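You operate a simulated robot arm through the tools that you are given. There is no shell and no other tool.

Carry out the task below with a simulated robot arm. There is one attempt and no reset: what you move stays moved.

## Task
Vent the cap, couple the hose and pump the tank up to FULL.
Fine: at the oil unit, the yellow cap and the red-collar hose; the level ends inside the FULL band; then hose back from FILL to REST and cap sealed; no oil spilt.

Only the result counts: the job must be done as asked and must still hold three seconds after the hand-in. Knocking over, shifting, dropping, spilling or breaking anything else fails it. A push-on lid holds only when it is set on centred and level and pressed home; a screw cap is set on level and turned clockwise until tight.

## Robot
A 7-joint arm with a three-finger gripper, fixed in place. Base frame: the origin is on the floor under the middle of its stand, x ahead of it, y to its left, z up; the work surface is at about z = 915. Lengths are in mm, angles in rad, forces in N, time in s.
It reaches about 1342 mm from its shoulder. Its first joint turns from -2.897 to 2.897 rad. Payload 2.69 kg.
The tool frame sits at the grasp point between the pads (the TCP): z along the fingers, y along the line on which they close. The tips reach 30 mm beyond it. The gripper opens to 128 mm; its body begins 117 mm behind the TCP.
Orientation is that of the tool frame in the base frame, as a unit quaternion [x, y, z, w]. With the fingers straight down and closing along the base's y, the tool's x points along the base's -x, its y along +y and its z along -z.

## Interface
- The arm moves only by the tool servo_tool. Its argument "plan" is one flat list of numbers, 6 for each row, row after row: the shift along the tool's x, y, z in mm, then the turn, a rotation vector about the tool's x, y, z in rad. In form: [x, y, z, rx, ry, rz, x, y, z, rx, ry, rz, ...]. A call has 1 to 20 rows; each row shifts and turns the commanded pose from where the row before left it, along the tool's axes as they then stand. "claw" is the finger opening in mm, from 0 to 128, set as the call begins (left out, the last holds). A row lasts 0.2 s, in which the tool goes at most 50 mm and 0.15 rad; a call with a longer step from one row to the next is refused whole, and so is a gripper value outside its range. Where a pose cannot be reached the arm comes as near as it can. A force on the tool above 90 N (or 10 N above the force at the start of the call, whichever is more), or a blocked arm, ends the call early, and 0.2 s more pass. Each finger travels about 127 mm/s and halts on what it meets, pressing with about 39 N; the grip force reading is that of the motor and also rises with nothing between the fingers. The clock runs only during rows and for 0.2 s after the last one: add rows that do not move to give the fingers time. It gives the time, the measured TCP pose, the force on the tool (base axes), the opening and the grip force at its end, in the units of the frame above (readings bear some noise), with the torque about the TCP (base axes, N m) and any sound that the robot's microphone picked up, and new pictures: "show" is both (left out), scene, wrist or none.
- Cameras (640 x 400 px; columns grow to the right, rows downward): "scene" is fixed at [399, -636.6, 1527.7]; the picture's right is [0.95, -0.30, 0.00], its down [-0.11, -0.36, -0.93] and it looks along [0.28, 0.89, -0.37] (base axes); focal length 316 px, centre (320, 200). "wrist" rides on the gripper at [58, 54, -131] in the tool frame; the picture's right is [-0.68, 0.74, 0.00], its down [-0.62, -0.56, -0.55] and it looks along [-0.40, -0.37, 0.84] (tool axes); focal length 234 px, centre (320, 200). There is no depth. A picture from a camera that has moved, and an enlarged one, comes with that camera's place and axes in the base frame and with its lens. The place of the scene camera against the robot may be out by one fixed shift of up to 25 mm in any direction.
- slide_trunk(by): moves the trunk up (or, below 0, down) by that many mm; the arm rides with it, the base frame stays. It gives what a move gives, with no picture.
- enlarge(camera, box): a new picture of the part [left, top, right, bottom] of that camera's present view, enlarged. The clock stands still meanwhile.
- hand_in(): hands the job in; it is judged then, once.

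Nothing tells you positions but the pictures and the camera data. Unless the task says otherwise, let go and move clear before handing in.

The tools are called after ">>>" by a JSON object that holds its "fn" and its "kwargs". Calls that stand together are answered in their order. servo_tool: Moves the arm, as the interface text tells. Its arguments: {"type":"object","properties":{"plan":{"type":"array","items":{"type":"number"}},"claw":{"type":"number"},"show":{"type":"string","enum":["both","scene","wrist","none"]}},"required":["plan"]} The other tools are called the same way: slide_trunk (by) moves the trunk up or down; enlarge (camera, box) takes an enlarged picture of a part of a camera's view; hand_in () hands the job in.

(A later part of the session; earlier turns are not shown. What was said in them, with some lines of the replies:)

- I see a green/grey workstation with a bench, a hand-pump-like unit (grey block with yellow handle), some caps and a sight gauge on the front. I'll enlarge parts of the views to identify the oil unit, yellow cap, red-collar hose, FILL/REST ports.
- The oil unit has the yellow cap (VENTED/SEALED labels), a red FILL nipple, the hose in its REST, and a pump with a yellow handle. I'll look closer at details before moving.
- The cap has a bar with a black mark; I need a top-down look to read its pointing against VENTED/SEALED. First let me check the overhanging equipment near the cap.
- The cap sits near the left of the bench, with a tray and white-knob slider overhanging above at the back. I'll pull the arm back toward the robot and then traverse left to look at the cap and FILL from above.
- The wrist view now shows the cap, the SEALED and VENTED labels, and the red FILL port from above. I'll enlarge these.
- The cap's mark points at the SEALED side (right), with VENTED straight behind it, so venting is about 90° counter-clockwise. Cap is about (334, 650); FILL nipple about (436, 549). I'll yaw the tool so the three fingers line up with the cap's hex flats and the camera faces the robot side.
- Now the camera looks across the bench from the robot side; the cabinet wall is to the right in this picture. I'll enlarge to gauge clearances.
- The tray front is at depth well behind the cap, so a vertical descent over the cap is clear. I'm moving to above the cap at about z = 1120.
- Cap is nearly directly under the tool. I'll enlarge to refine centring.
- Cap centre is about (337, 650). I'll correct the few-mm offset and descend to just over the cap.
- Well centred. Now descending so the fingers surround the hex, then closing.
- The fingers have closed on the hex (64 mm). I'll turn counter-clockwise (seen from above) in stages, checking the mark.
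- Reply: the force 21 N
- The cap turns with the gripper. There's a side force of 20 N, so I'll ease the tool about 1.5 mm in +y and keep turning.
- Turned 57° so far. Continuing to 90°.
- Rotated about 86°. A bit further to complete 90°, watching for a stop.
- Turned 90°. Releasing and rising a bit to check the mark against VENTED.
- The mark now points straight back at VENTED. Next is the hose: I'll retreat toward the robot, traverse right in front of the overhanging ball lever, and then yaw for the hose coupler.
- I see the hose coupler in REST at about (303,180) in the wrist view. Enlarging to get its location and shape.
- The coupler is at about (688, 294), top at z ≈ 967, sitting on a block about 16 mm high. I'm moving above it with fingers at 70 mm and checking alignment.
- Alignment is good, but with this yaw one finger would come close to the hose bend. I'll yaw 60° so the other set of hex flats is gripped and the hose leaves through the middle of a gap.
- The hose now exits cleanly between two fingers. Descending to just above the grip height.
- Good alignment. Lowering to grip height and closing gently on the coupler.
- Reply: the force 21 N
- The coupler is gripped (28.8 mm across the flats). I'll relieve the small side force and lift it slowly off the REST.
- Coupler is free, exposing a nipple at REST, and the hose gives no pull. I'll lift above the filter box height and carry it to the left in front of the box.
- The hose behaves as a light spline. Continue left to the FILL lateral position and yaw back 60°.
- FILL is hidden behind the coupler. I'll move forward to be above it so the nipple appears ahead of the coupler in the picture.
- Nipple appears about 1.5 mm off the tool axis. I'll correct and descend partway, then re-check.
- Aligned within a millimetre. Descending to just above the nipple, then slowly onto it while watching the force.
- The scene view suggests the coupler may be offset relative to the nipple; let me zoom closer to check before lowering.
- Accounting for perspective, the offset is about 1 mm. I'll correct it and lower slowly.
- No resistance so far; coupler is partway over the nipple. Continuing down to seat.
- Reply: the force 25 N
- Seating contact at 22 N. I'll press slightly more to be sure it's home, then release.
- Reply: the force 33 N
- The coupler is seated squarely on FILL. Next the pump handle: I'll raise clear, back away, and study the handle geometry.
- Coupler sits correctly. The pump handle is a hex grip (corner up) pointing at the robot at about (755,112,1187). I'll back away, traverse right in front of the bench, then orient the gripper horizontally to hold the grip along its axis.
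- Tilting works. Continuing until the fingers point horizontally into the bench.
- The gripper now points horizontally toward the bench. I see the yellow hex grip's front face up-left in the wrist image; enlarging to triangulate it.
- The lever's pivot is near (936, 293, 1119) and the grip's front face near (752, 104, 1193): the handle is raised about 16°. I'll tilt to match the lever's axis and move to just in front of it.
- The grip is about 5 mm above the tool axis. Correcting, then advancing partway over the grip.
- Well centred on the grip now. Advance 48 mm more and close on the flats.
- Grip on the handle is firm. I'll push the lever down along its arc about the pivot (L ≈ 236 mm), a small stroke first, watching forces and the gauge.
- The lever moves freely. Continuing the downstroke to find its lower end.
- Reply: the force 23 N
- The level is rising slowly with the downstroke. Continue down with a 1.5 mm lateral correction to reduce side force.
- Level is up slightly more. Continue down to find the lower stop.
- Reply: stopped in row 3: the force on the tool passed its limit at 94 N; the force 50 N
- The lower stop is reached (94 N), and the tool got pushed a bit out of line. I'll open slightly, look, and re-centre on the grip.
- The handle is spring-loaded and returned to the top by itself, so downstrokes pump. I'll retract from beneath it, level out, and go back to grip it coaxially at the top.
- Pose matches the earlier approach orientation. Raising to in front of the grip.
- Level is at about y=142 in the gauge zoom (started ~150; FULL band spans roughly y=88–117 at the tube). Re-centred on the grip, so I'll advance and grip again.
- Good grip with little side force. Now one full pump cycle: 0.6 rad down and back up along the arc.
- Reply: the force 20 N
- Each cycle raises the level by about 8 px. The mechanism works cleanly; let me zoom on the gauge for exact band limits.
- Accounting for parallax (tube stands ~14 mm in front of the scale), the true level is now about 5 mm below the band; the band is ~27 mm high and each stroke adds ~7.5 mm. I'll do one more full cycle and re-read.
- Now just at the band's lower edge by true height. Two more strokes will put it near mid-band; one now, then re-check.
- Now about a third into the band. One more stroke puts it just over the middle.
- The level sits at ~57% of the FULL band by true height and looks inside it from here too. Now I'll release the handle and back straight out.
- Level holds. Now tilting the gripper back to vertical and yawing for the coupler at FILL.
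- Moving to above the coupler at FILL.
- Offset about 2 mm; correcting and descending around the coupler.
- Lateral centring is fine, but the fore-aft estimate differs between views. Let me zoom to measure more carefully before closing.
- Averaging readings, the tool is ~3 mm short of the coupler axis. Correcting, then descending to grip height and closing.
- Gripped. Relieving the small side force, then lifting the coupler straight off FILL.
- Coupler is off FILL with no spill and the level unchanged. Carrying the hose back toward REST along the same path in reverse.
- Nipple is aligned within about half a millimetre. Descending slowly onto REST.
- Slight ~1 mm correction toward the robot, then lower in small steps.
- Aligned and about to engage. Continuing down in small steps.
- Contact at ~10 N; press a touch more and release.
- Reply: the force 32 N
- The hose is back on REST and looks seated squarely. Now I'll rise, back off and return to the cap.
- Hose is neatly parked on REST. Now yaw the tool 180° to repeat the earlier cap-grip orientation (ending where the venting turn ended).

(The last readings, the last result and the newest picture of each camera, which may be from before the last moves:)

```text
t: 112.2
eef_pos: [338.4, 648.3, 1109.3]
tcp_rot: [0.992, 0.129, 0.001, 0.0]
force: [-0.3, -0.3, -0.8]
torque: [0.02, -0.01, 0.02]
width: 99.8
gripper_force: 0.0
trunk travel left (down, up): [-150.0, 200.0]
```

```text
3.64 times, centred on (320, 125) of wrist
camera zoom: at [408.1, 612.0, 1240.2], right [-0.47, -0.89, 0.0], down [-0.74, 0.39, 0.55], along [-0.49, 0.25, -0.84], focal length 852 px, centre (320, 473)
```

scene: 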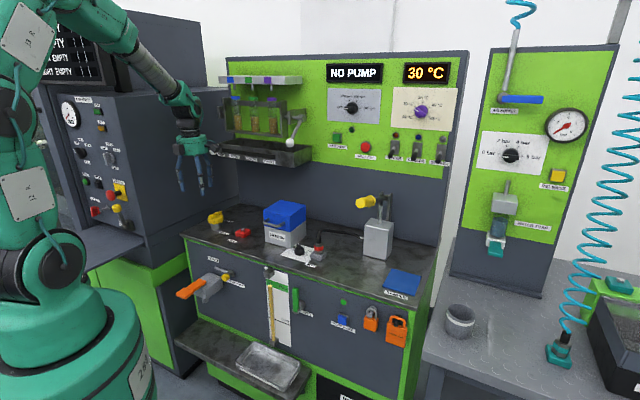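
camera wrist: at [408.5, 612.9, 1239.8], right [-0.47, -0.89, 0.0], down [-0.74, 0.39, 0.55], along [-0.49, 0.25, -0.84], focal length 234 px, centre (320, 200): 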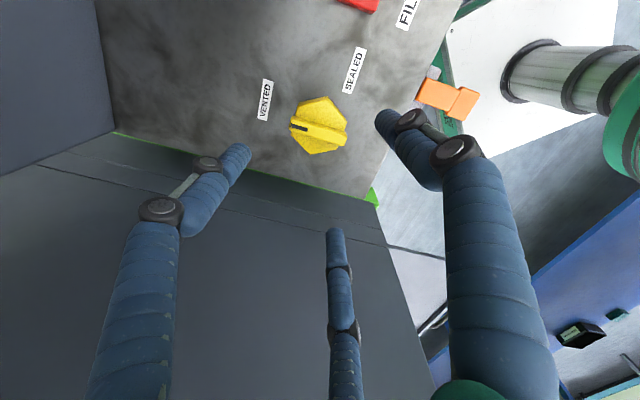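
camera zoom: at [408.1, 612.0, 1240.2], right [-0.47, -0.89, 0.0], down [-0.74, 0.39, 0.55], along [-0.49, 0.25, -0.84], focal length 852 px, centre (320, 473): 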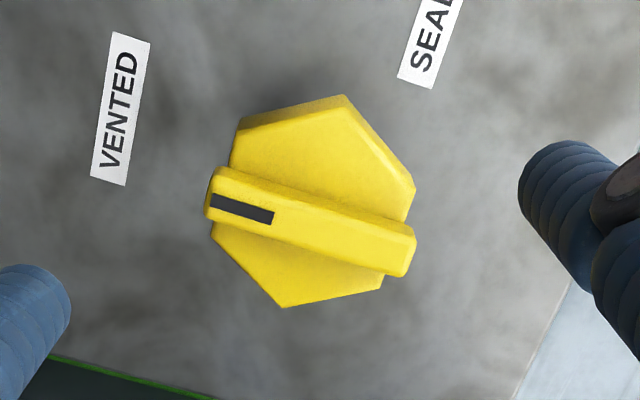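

Cap is about 2 mm off axis; correcting and descending to the hex, then closing.

>>> {"fn": "servo_tool", "kwargs": {"plan": [2.3, -1.0, 40, 0, 0, 0, 0, 0, 40, 0, 0, 0, 0, 0, 40, 0, 0, 0, 0, 0, 30, 0, 0, 0, 0, 0, 0, 0, 0, 0], "show": "wrist"}}

>>> {"fn": "servo_tool", "kwargs": {"plan": [0, 0, 0, 0, 0, 0, 0, 0, 0, 0, 0, 0, 0, 0, 0, 0, 0, 0], "claw": 40, "show": "wrist"}}

```text
t: 113.4
eef_pos: [340.6, 652.7, 957.9]
tcp_rot: [0.992, 0.128, 0.0, 0.001]
force: [0.5, -0.3, 0.1]
torque: [-0.04, 0.02, -0.01]
width: 100.1
gripper_force: 0.1
trunk travel left (down, up): [-150.0, 200.0]
camera wrist: at [409.8, 617.0, 1089.6], right [-0.47, -0.89, 0.0], down [-0.74, 0.39, 0.55], along [-0.49, 0.25, -0.84], focal length 234 px, centre (320, 200)
```

wrist: 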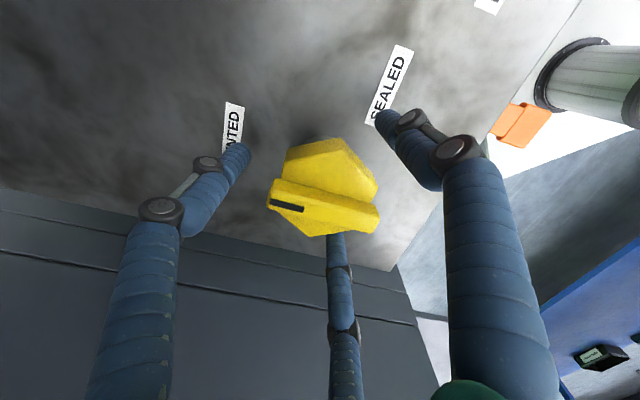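

```text
t: 114.2
eef_pos: [340.0, 651.4, 958.5]
tcp_rot: [0.992, 0.129, -0.001, 0.001]
force: [-4.5, -9.2, -0.5]
torque: [-0.97, 1.09, 0.01]
width: 61.8
gripper_force: 45.1
trunk travel left (down, up): [-150.0, 200.0]
camera wrist: at [409.2, 615.8, 1089.5], right [-0.47, -0.89, 0.0], down [-0.74, 0.39, 0.55], along [-0.49, 0.25, -0.84], focal length 234 px, centre (320, 200)
```

wrist: 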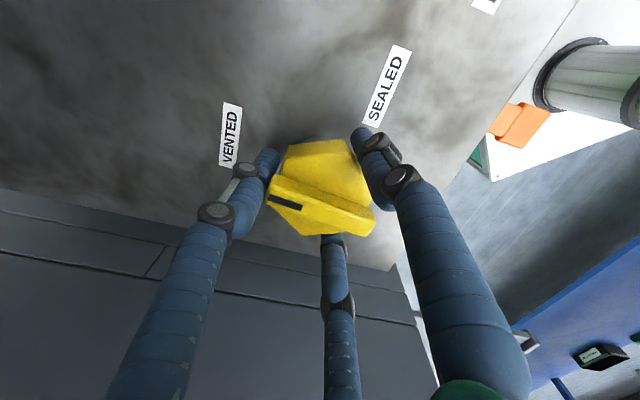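

Gripped. Turning clockwise back toward SEALED in stages.

>>> {"fn": "servo_tool", "kwargs": {"plan": [0, 0, 0, 0, 0, 0.1, 0, 0, 0, 0, 0, 0.1, 0, 0, 0, 0, 0, 0.1, 0, 0, 0, 0, 0, 0.1, 0, 0, 0, 0, 0, 0.1, 0, 0, 0, 0, 0, 0.1, 0, 0, 0, 0, 0, 0.1, 0, 0, 0, 0, 0, 0.1], "show": "none"}}

>>> {"fn": "servo_tool", "kwargs": {"plan": [0, 0, 0, 0, 0, 0.1, 0, 0, 0, 0, 0, 0.1, 0, 0, 0, 0, 0, 0.1, 0, 0, 0, 0, 0, 0.1, 0, 0, 0, 0, 0, 0.1, 0, 0, 0, 0, 0, 0.1, 0, 0, 0, 0, 0, 0.1, 0, 0, 0, 0, 0, 0.05], "show": "wrist"}}

```text
t: 116.0
eef_pos: [339.2, 651.7, 958.8]
tcp_rot: [0.963, -0.268, 0.0, 0.001]
force: [-18.3, -9.1, -31.4]
torque: [-0.19, 1.34, 0.0]
width: 61.4
gripper_force: 44.8
trunk travel left (down, up): [-150.0, 200.0]
```

```text
t: 117.8
eef_pos: [340.9, 650.5, 957.5]
tcp_rot: [0.798, -0.602, 0.002, 0.002]
force: [-27.9, -18.1, -38.1]
torque: [0.42, 1.12, 2.3]
width: 63.2
gripper_force: 45.3
trunk travel left (down, up): [-150.0, 200.0]
camera wrist: at [303.5, 581.1, 1090.0], right [-0.89, 0.45, 0.0], down [0.37, 0.75, 0.54], along [0.24, 0.49, -0.84], focal length 234 px, centre (320, 200)
```

wrist: 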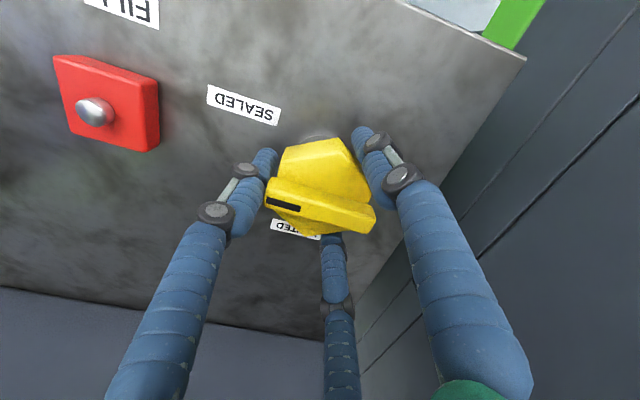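

Torque of 2.3 N·m shows the cap is against its sealed stop. A tiny further nudge (and 1 mm down to relieve the axial pull) to be sure it's tight.

>>> {"fn": "servo_tool", "kwargs": {"plan": [0, 0, 1, 0, 0, 0.02, 0, 0, 1, 0, 0, 0.02, 0, 0, 0, 0, 0, 0], "show": "wrist"}}

```text
t: 118.6
eef_pos: [340.0, 650.8, 958.1]
tcp_rot: [0.786, -0.618, 0.0, 0.002]
force: [-40.4, -22.5, -14.5]
torque: [-0.09, 1.15, 2.01]
width: 62.7
gripper_force: 44.8
trunk travel left (down, up): [-150.0, 200.0]
camera wrist: at [300.4, 582.2, 1089.7], right [-0.88, 0.48, 0.0], down [0.4, 0.73, 0.55], along [0.27, 0.48, -0.84], focal length 234 px, centre (320, 200)
```

wrist: 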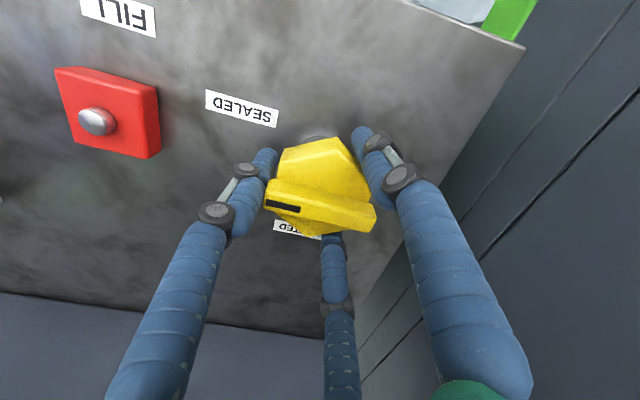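

Tight. Releasing and rising to verify the mark.

>>> {"fn": "servo_tool", "kwargs": {"plan": [0, 0, 0, 0, 0, 0, 0, 0, 0, 0, 0, 0, 0, 0, 0, 0, 0, 0, 0, 0, -35, 0, 0, 0, 0, 0, -40, 0, 0, 0, 0, 0, -40, 0, 0, 0, 0, 0, -40, 0, 0, 0], "claw": 100}}

>>> {"fn": "enlarge", "kwargs": {"camera": "wrist", "box": [260, 70, 380, 180]}}

>>> {"fn": "enlarge", "kwargs": {"camera": "scene", "box": [190, 200, 270, 250]}}

```text
t: 120.2
eef_pos: [339.9, 651.1, 1114.3]
tcp_rot: [0.786, -0.618, 0.002, 0.001]
force: [0.0, -0.8, -0.4]
torque: [-0.02, 0.01, 0.02]
width: 100.0
gripper_force: 0.0
trunk travel left (down, up): [-150.0, 200.0]
camera wrist: at [300.6, 582.7, 1245.4], right [-0.88, 0.48, 0.0], down [0.4, 0.73, 0.55], along [0.26, 0.48, -0.84], focal length 234 px, centre (320, 200)
```

scene: 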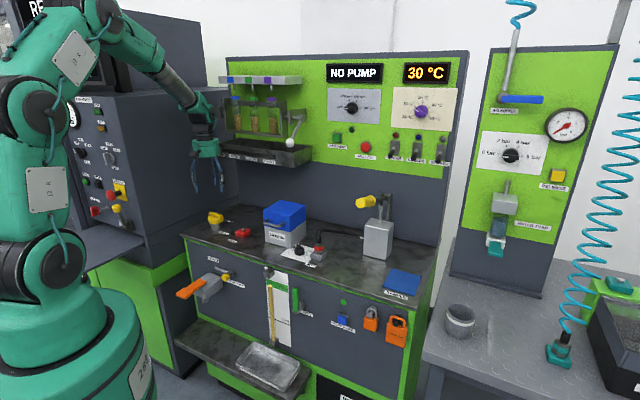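
wrist: 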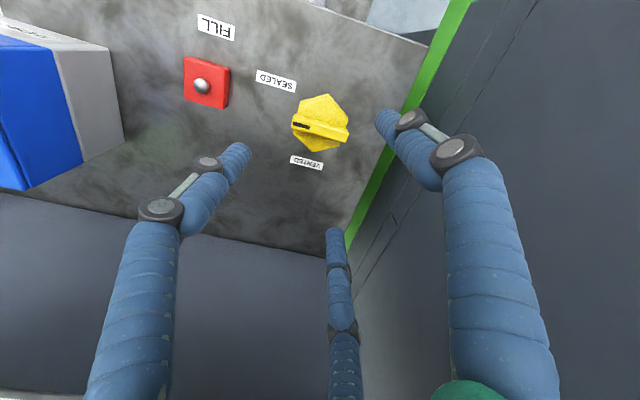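

```text
3.64 times, centred on (320, 125) of wrist
camera zoom: at [300.6, 582.7, 1245.4], right [-0.88, 0.48, 0.0], down [0.4, 0.73, 0.55], along [0.26, 0.48, -0.84], focal length 852 px, centre (320, 473)
```

zoom: 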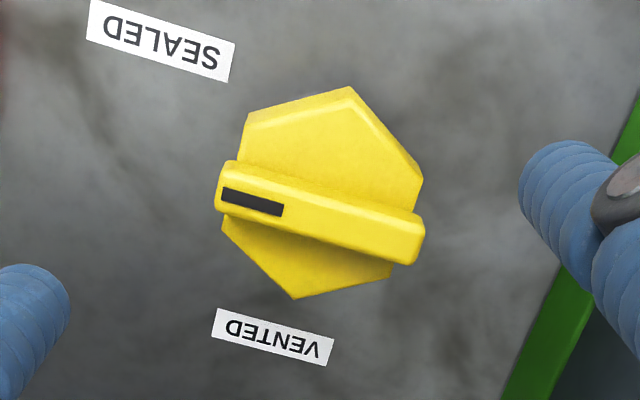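

```text
8.00 times, centred on (230, 225) of scene
camera zoom: at [399.0, -636.6, 1527.7], right [0.95, -0.3, 0.0], down [-0.11, -0.36, -0.93], along [0.28, 0.89, -0.37], focal length 2530 px, centre (1040, 0)
```

zoom: 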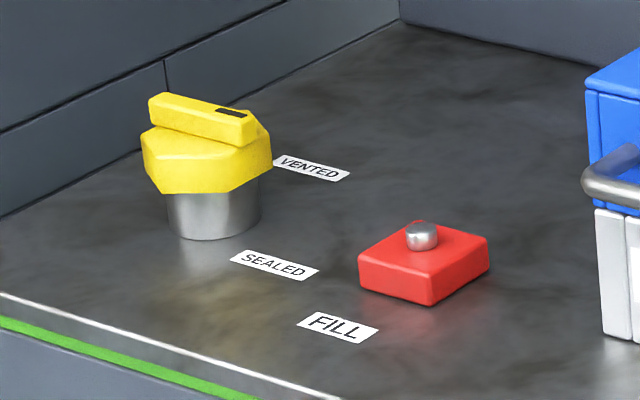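

The mark is back at its original sealed position against the stop. I'll move the arm clear and make a final check of level, hose and cap.

>>> {"fn": "servo_tool", "kwargs": {"plan": [18.4, 30.2, -20, 0, 0, 0, 18.4, 30.2, -20, 0, 0, 0, 18.4, 30.2, -20, 0, 0, 0, 18.4, 30.2, -20, 0, 0, 0, 0, 0, -30, 0, 0, 0, 0, 0, -30, 0, 0, 0, 0, 0, 0, 0, 0, 0]}}

>>> {"fn": "enlarge", "kwargs": {"camera": "scene", "box": [264, 266, 294, 296]}}

>>> {"fn": "enlarge", "kwargs": {"camera": "scene", "box": [180, 180, 440, 345]}}

>>> {"fn": "enlarge", "kwargs": {"camera": "scene", "box": [295, 220, 345, 265]}}

```text
t: 121.8
eef_pos: [241.1, 549.5, 1252.8]
tcp_rot: [0.787, -0.617, 0.0, 0.0]
force: [0.5, -0.2, -0.6]
torque: [0.02, -0.02, 0.03]
width: 100.1
gripper_force: 0.1
trunk travel left (down, up): [-150.0, 200.0]
camera wrist: at [202.4, 481.4, 1385.1], right [-0.88, 0.48, 0.0], down [0.4, 0.73, 0.55], along [0.26, 0.48, -0.84], focal length 234 px, centre (320, 200)
```

scene: 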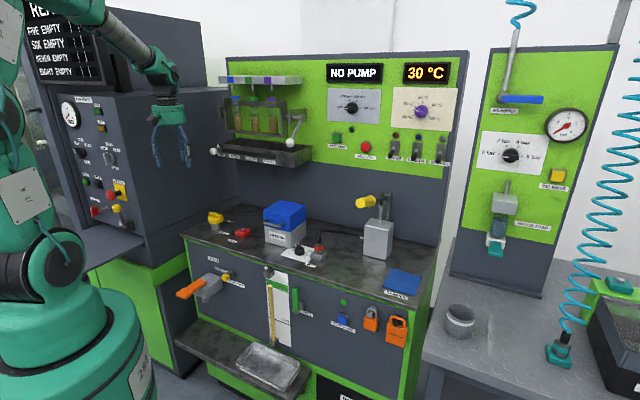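
wrist: 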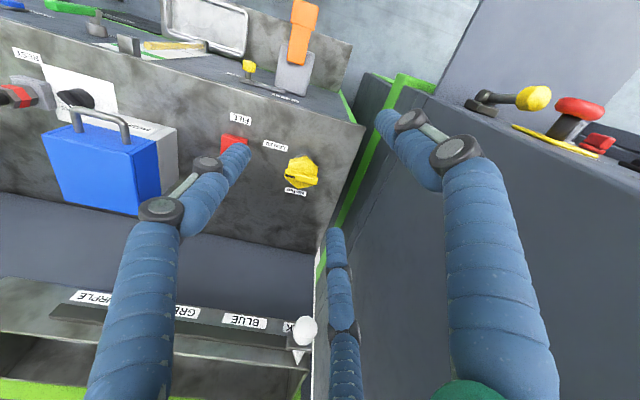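

```text
13.33 times, centred on (279, 281) of scene
camera zoom: at [399.0, -636.6, 1527.7], right [0.95, -0.3, 0.0], down [-0.11, -0.36, -0.93], along [0.28, 0.89, -0.37], focal length 4217 px, centre (867, -880)
```

zoom: 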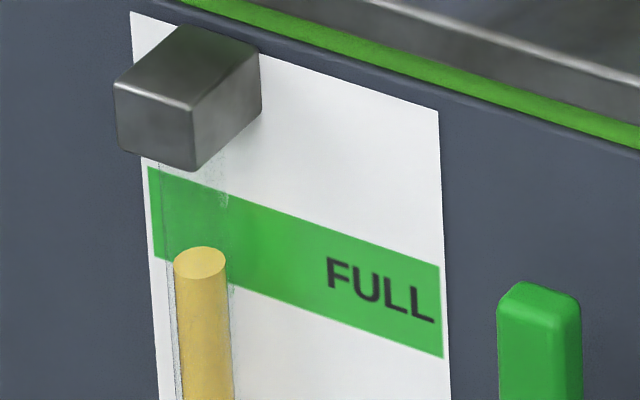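

```text
2.42 times, centred on (310, 262) of scene
camera zoom: at [399.0, -636.6, 1527.7], right [0.95, -0.3, 0.0], down [-0.11, -0.36, -0.93], along [0.28, 0.89, -0.37], focal length 767 px, centre (344, 48)
```

zoom: 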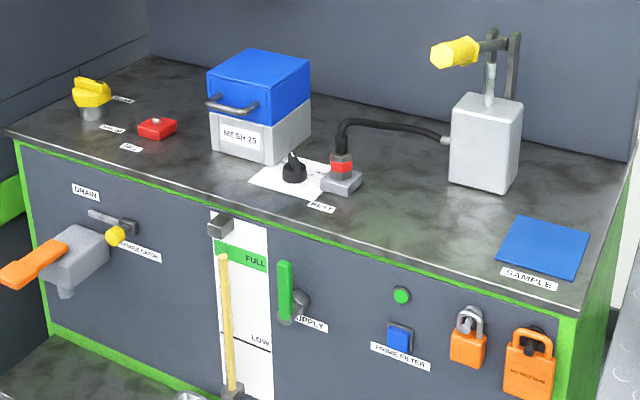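

```text
8.89 times, centred on (320, 242) of scene
camera zoom: at [399.0, -636.6, 1527.7], right [0.95, -0.3, 0.0], down [-0.11, -0.36, -0.93], along [0.28, 0.89, -0.37], focal length 2811 px, centre (320, -178)
```

zoom: 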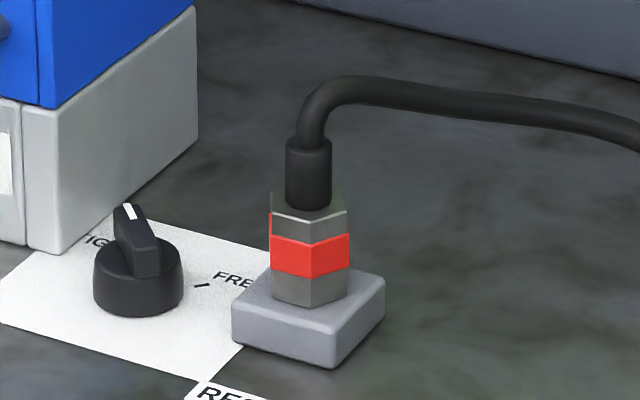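

Everything looks right. For extra certainty on the level I'll check the gauge from the wrist camera's different angle.

>>> {"fn": "enlarge", "kwargs": {"camera": "wrist", "box": [90, 10, 230, 80]}}

>>> {"fn": "enlarge", "kwargs": {"camera": "scene", "box": [260, 262, 300, 350]}}

```text
4.57 times, centred on (160, 45) of wrist
camera zoom: at [202.4, 481.4, 1385.1], right [-0.88, 0.48, 0.0], down [0.4, 0.73, 0.55], along [0.26, 0.48, -0.84], focal length 1070 px, centre (1051, 909)
```

zoom: 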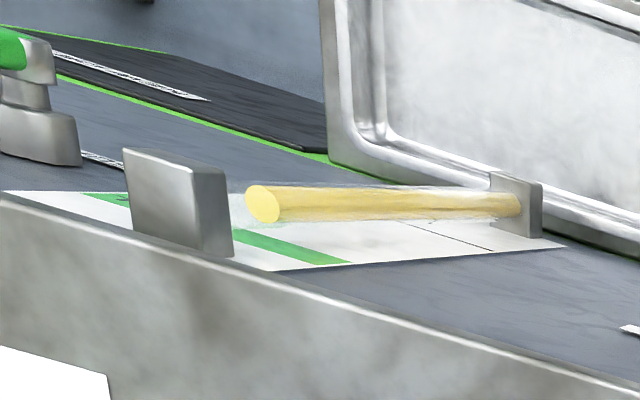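

```text
4.55 times, centred on (280, 306) of scene
camera zoom: at [399.0, -636.6, 1527.7], right [0.95, -0.3, 0.0], down [-0.11, -0.36, -0.93], along [0.28, 0.89, -0.37], focal length 1438 px, centre (502, -282)
```

zoom: 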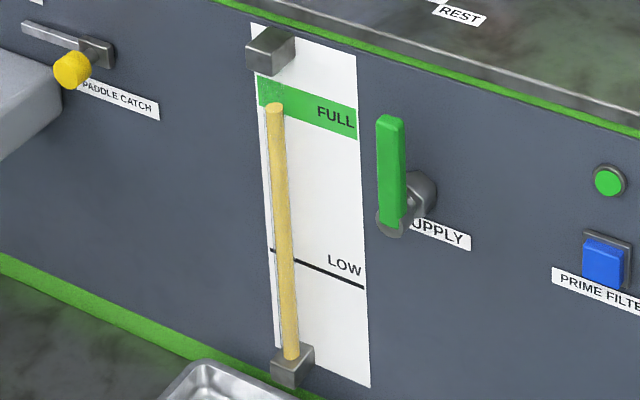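

>>> {"fn": "enlarge", "kwargs": {"camera": "wrist", "box": [125, 40, 185, 75]}}

```text
10.67 times, centred on (155, 58) of wrist
camera zoom: at [202.4, 481.4, 1385.1], right [-0.88, 0.48, 0.0], down [0.4, 0.73, 0.55], along [0.26, 0.48, -0.84], focal length 2498 px, centre (2080, 1720)
```

zoom: 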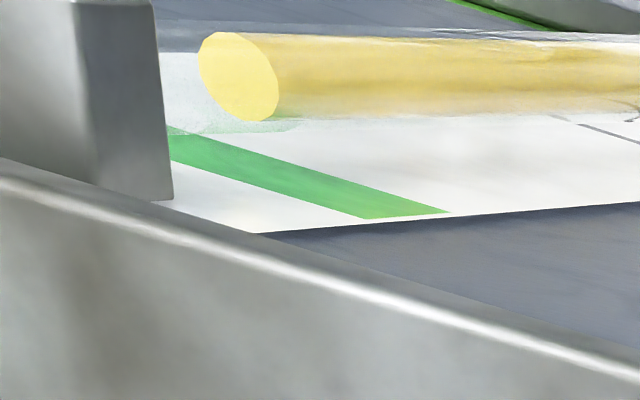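

The second view agrees with the first: the oil top is at about 55% of the FULL band's height. The cap is sealed, the hose is on REST, the handle is up, the arm is clear and I see no spilt oil. Handing in.

>>> {"fn": "hand_in", "kwargs": {}}

```text
The job is handed in.
```

The tank is pumped up to FULL and the job is handed in. The interface only confirmed it was received, so I don't know the verdict.

- **Level:** the oil top sits at about 55% of the FULL band's height. Two camera angles agree on this, and it held steady from the last stroke to the final check.
- **Hose:** the red-collar hose is off FILL and pressed back onto REST, seated squarely.
- **Cap:** I turned the yellow cap counter-clockwise to VENTED for the filling. It is now turned clockwise hard against its stop, with the mark back where it started. The SEALED label sits about 20° further clockwise than the mark, but the cap would not turn further.
- **Spills and contact:** I saw no oil spilt at FILL or REST and nothing else moved. On the first pump stroke I pushed the handle into its lower stop (94 N, which ended that move). It sprang back and worked normally afterwards.

The pump handle is back up, and the gripper is open and clear of the bench.
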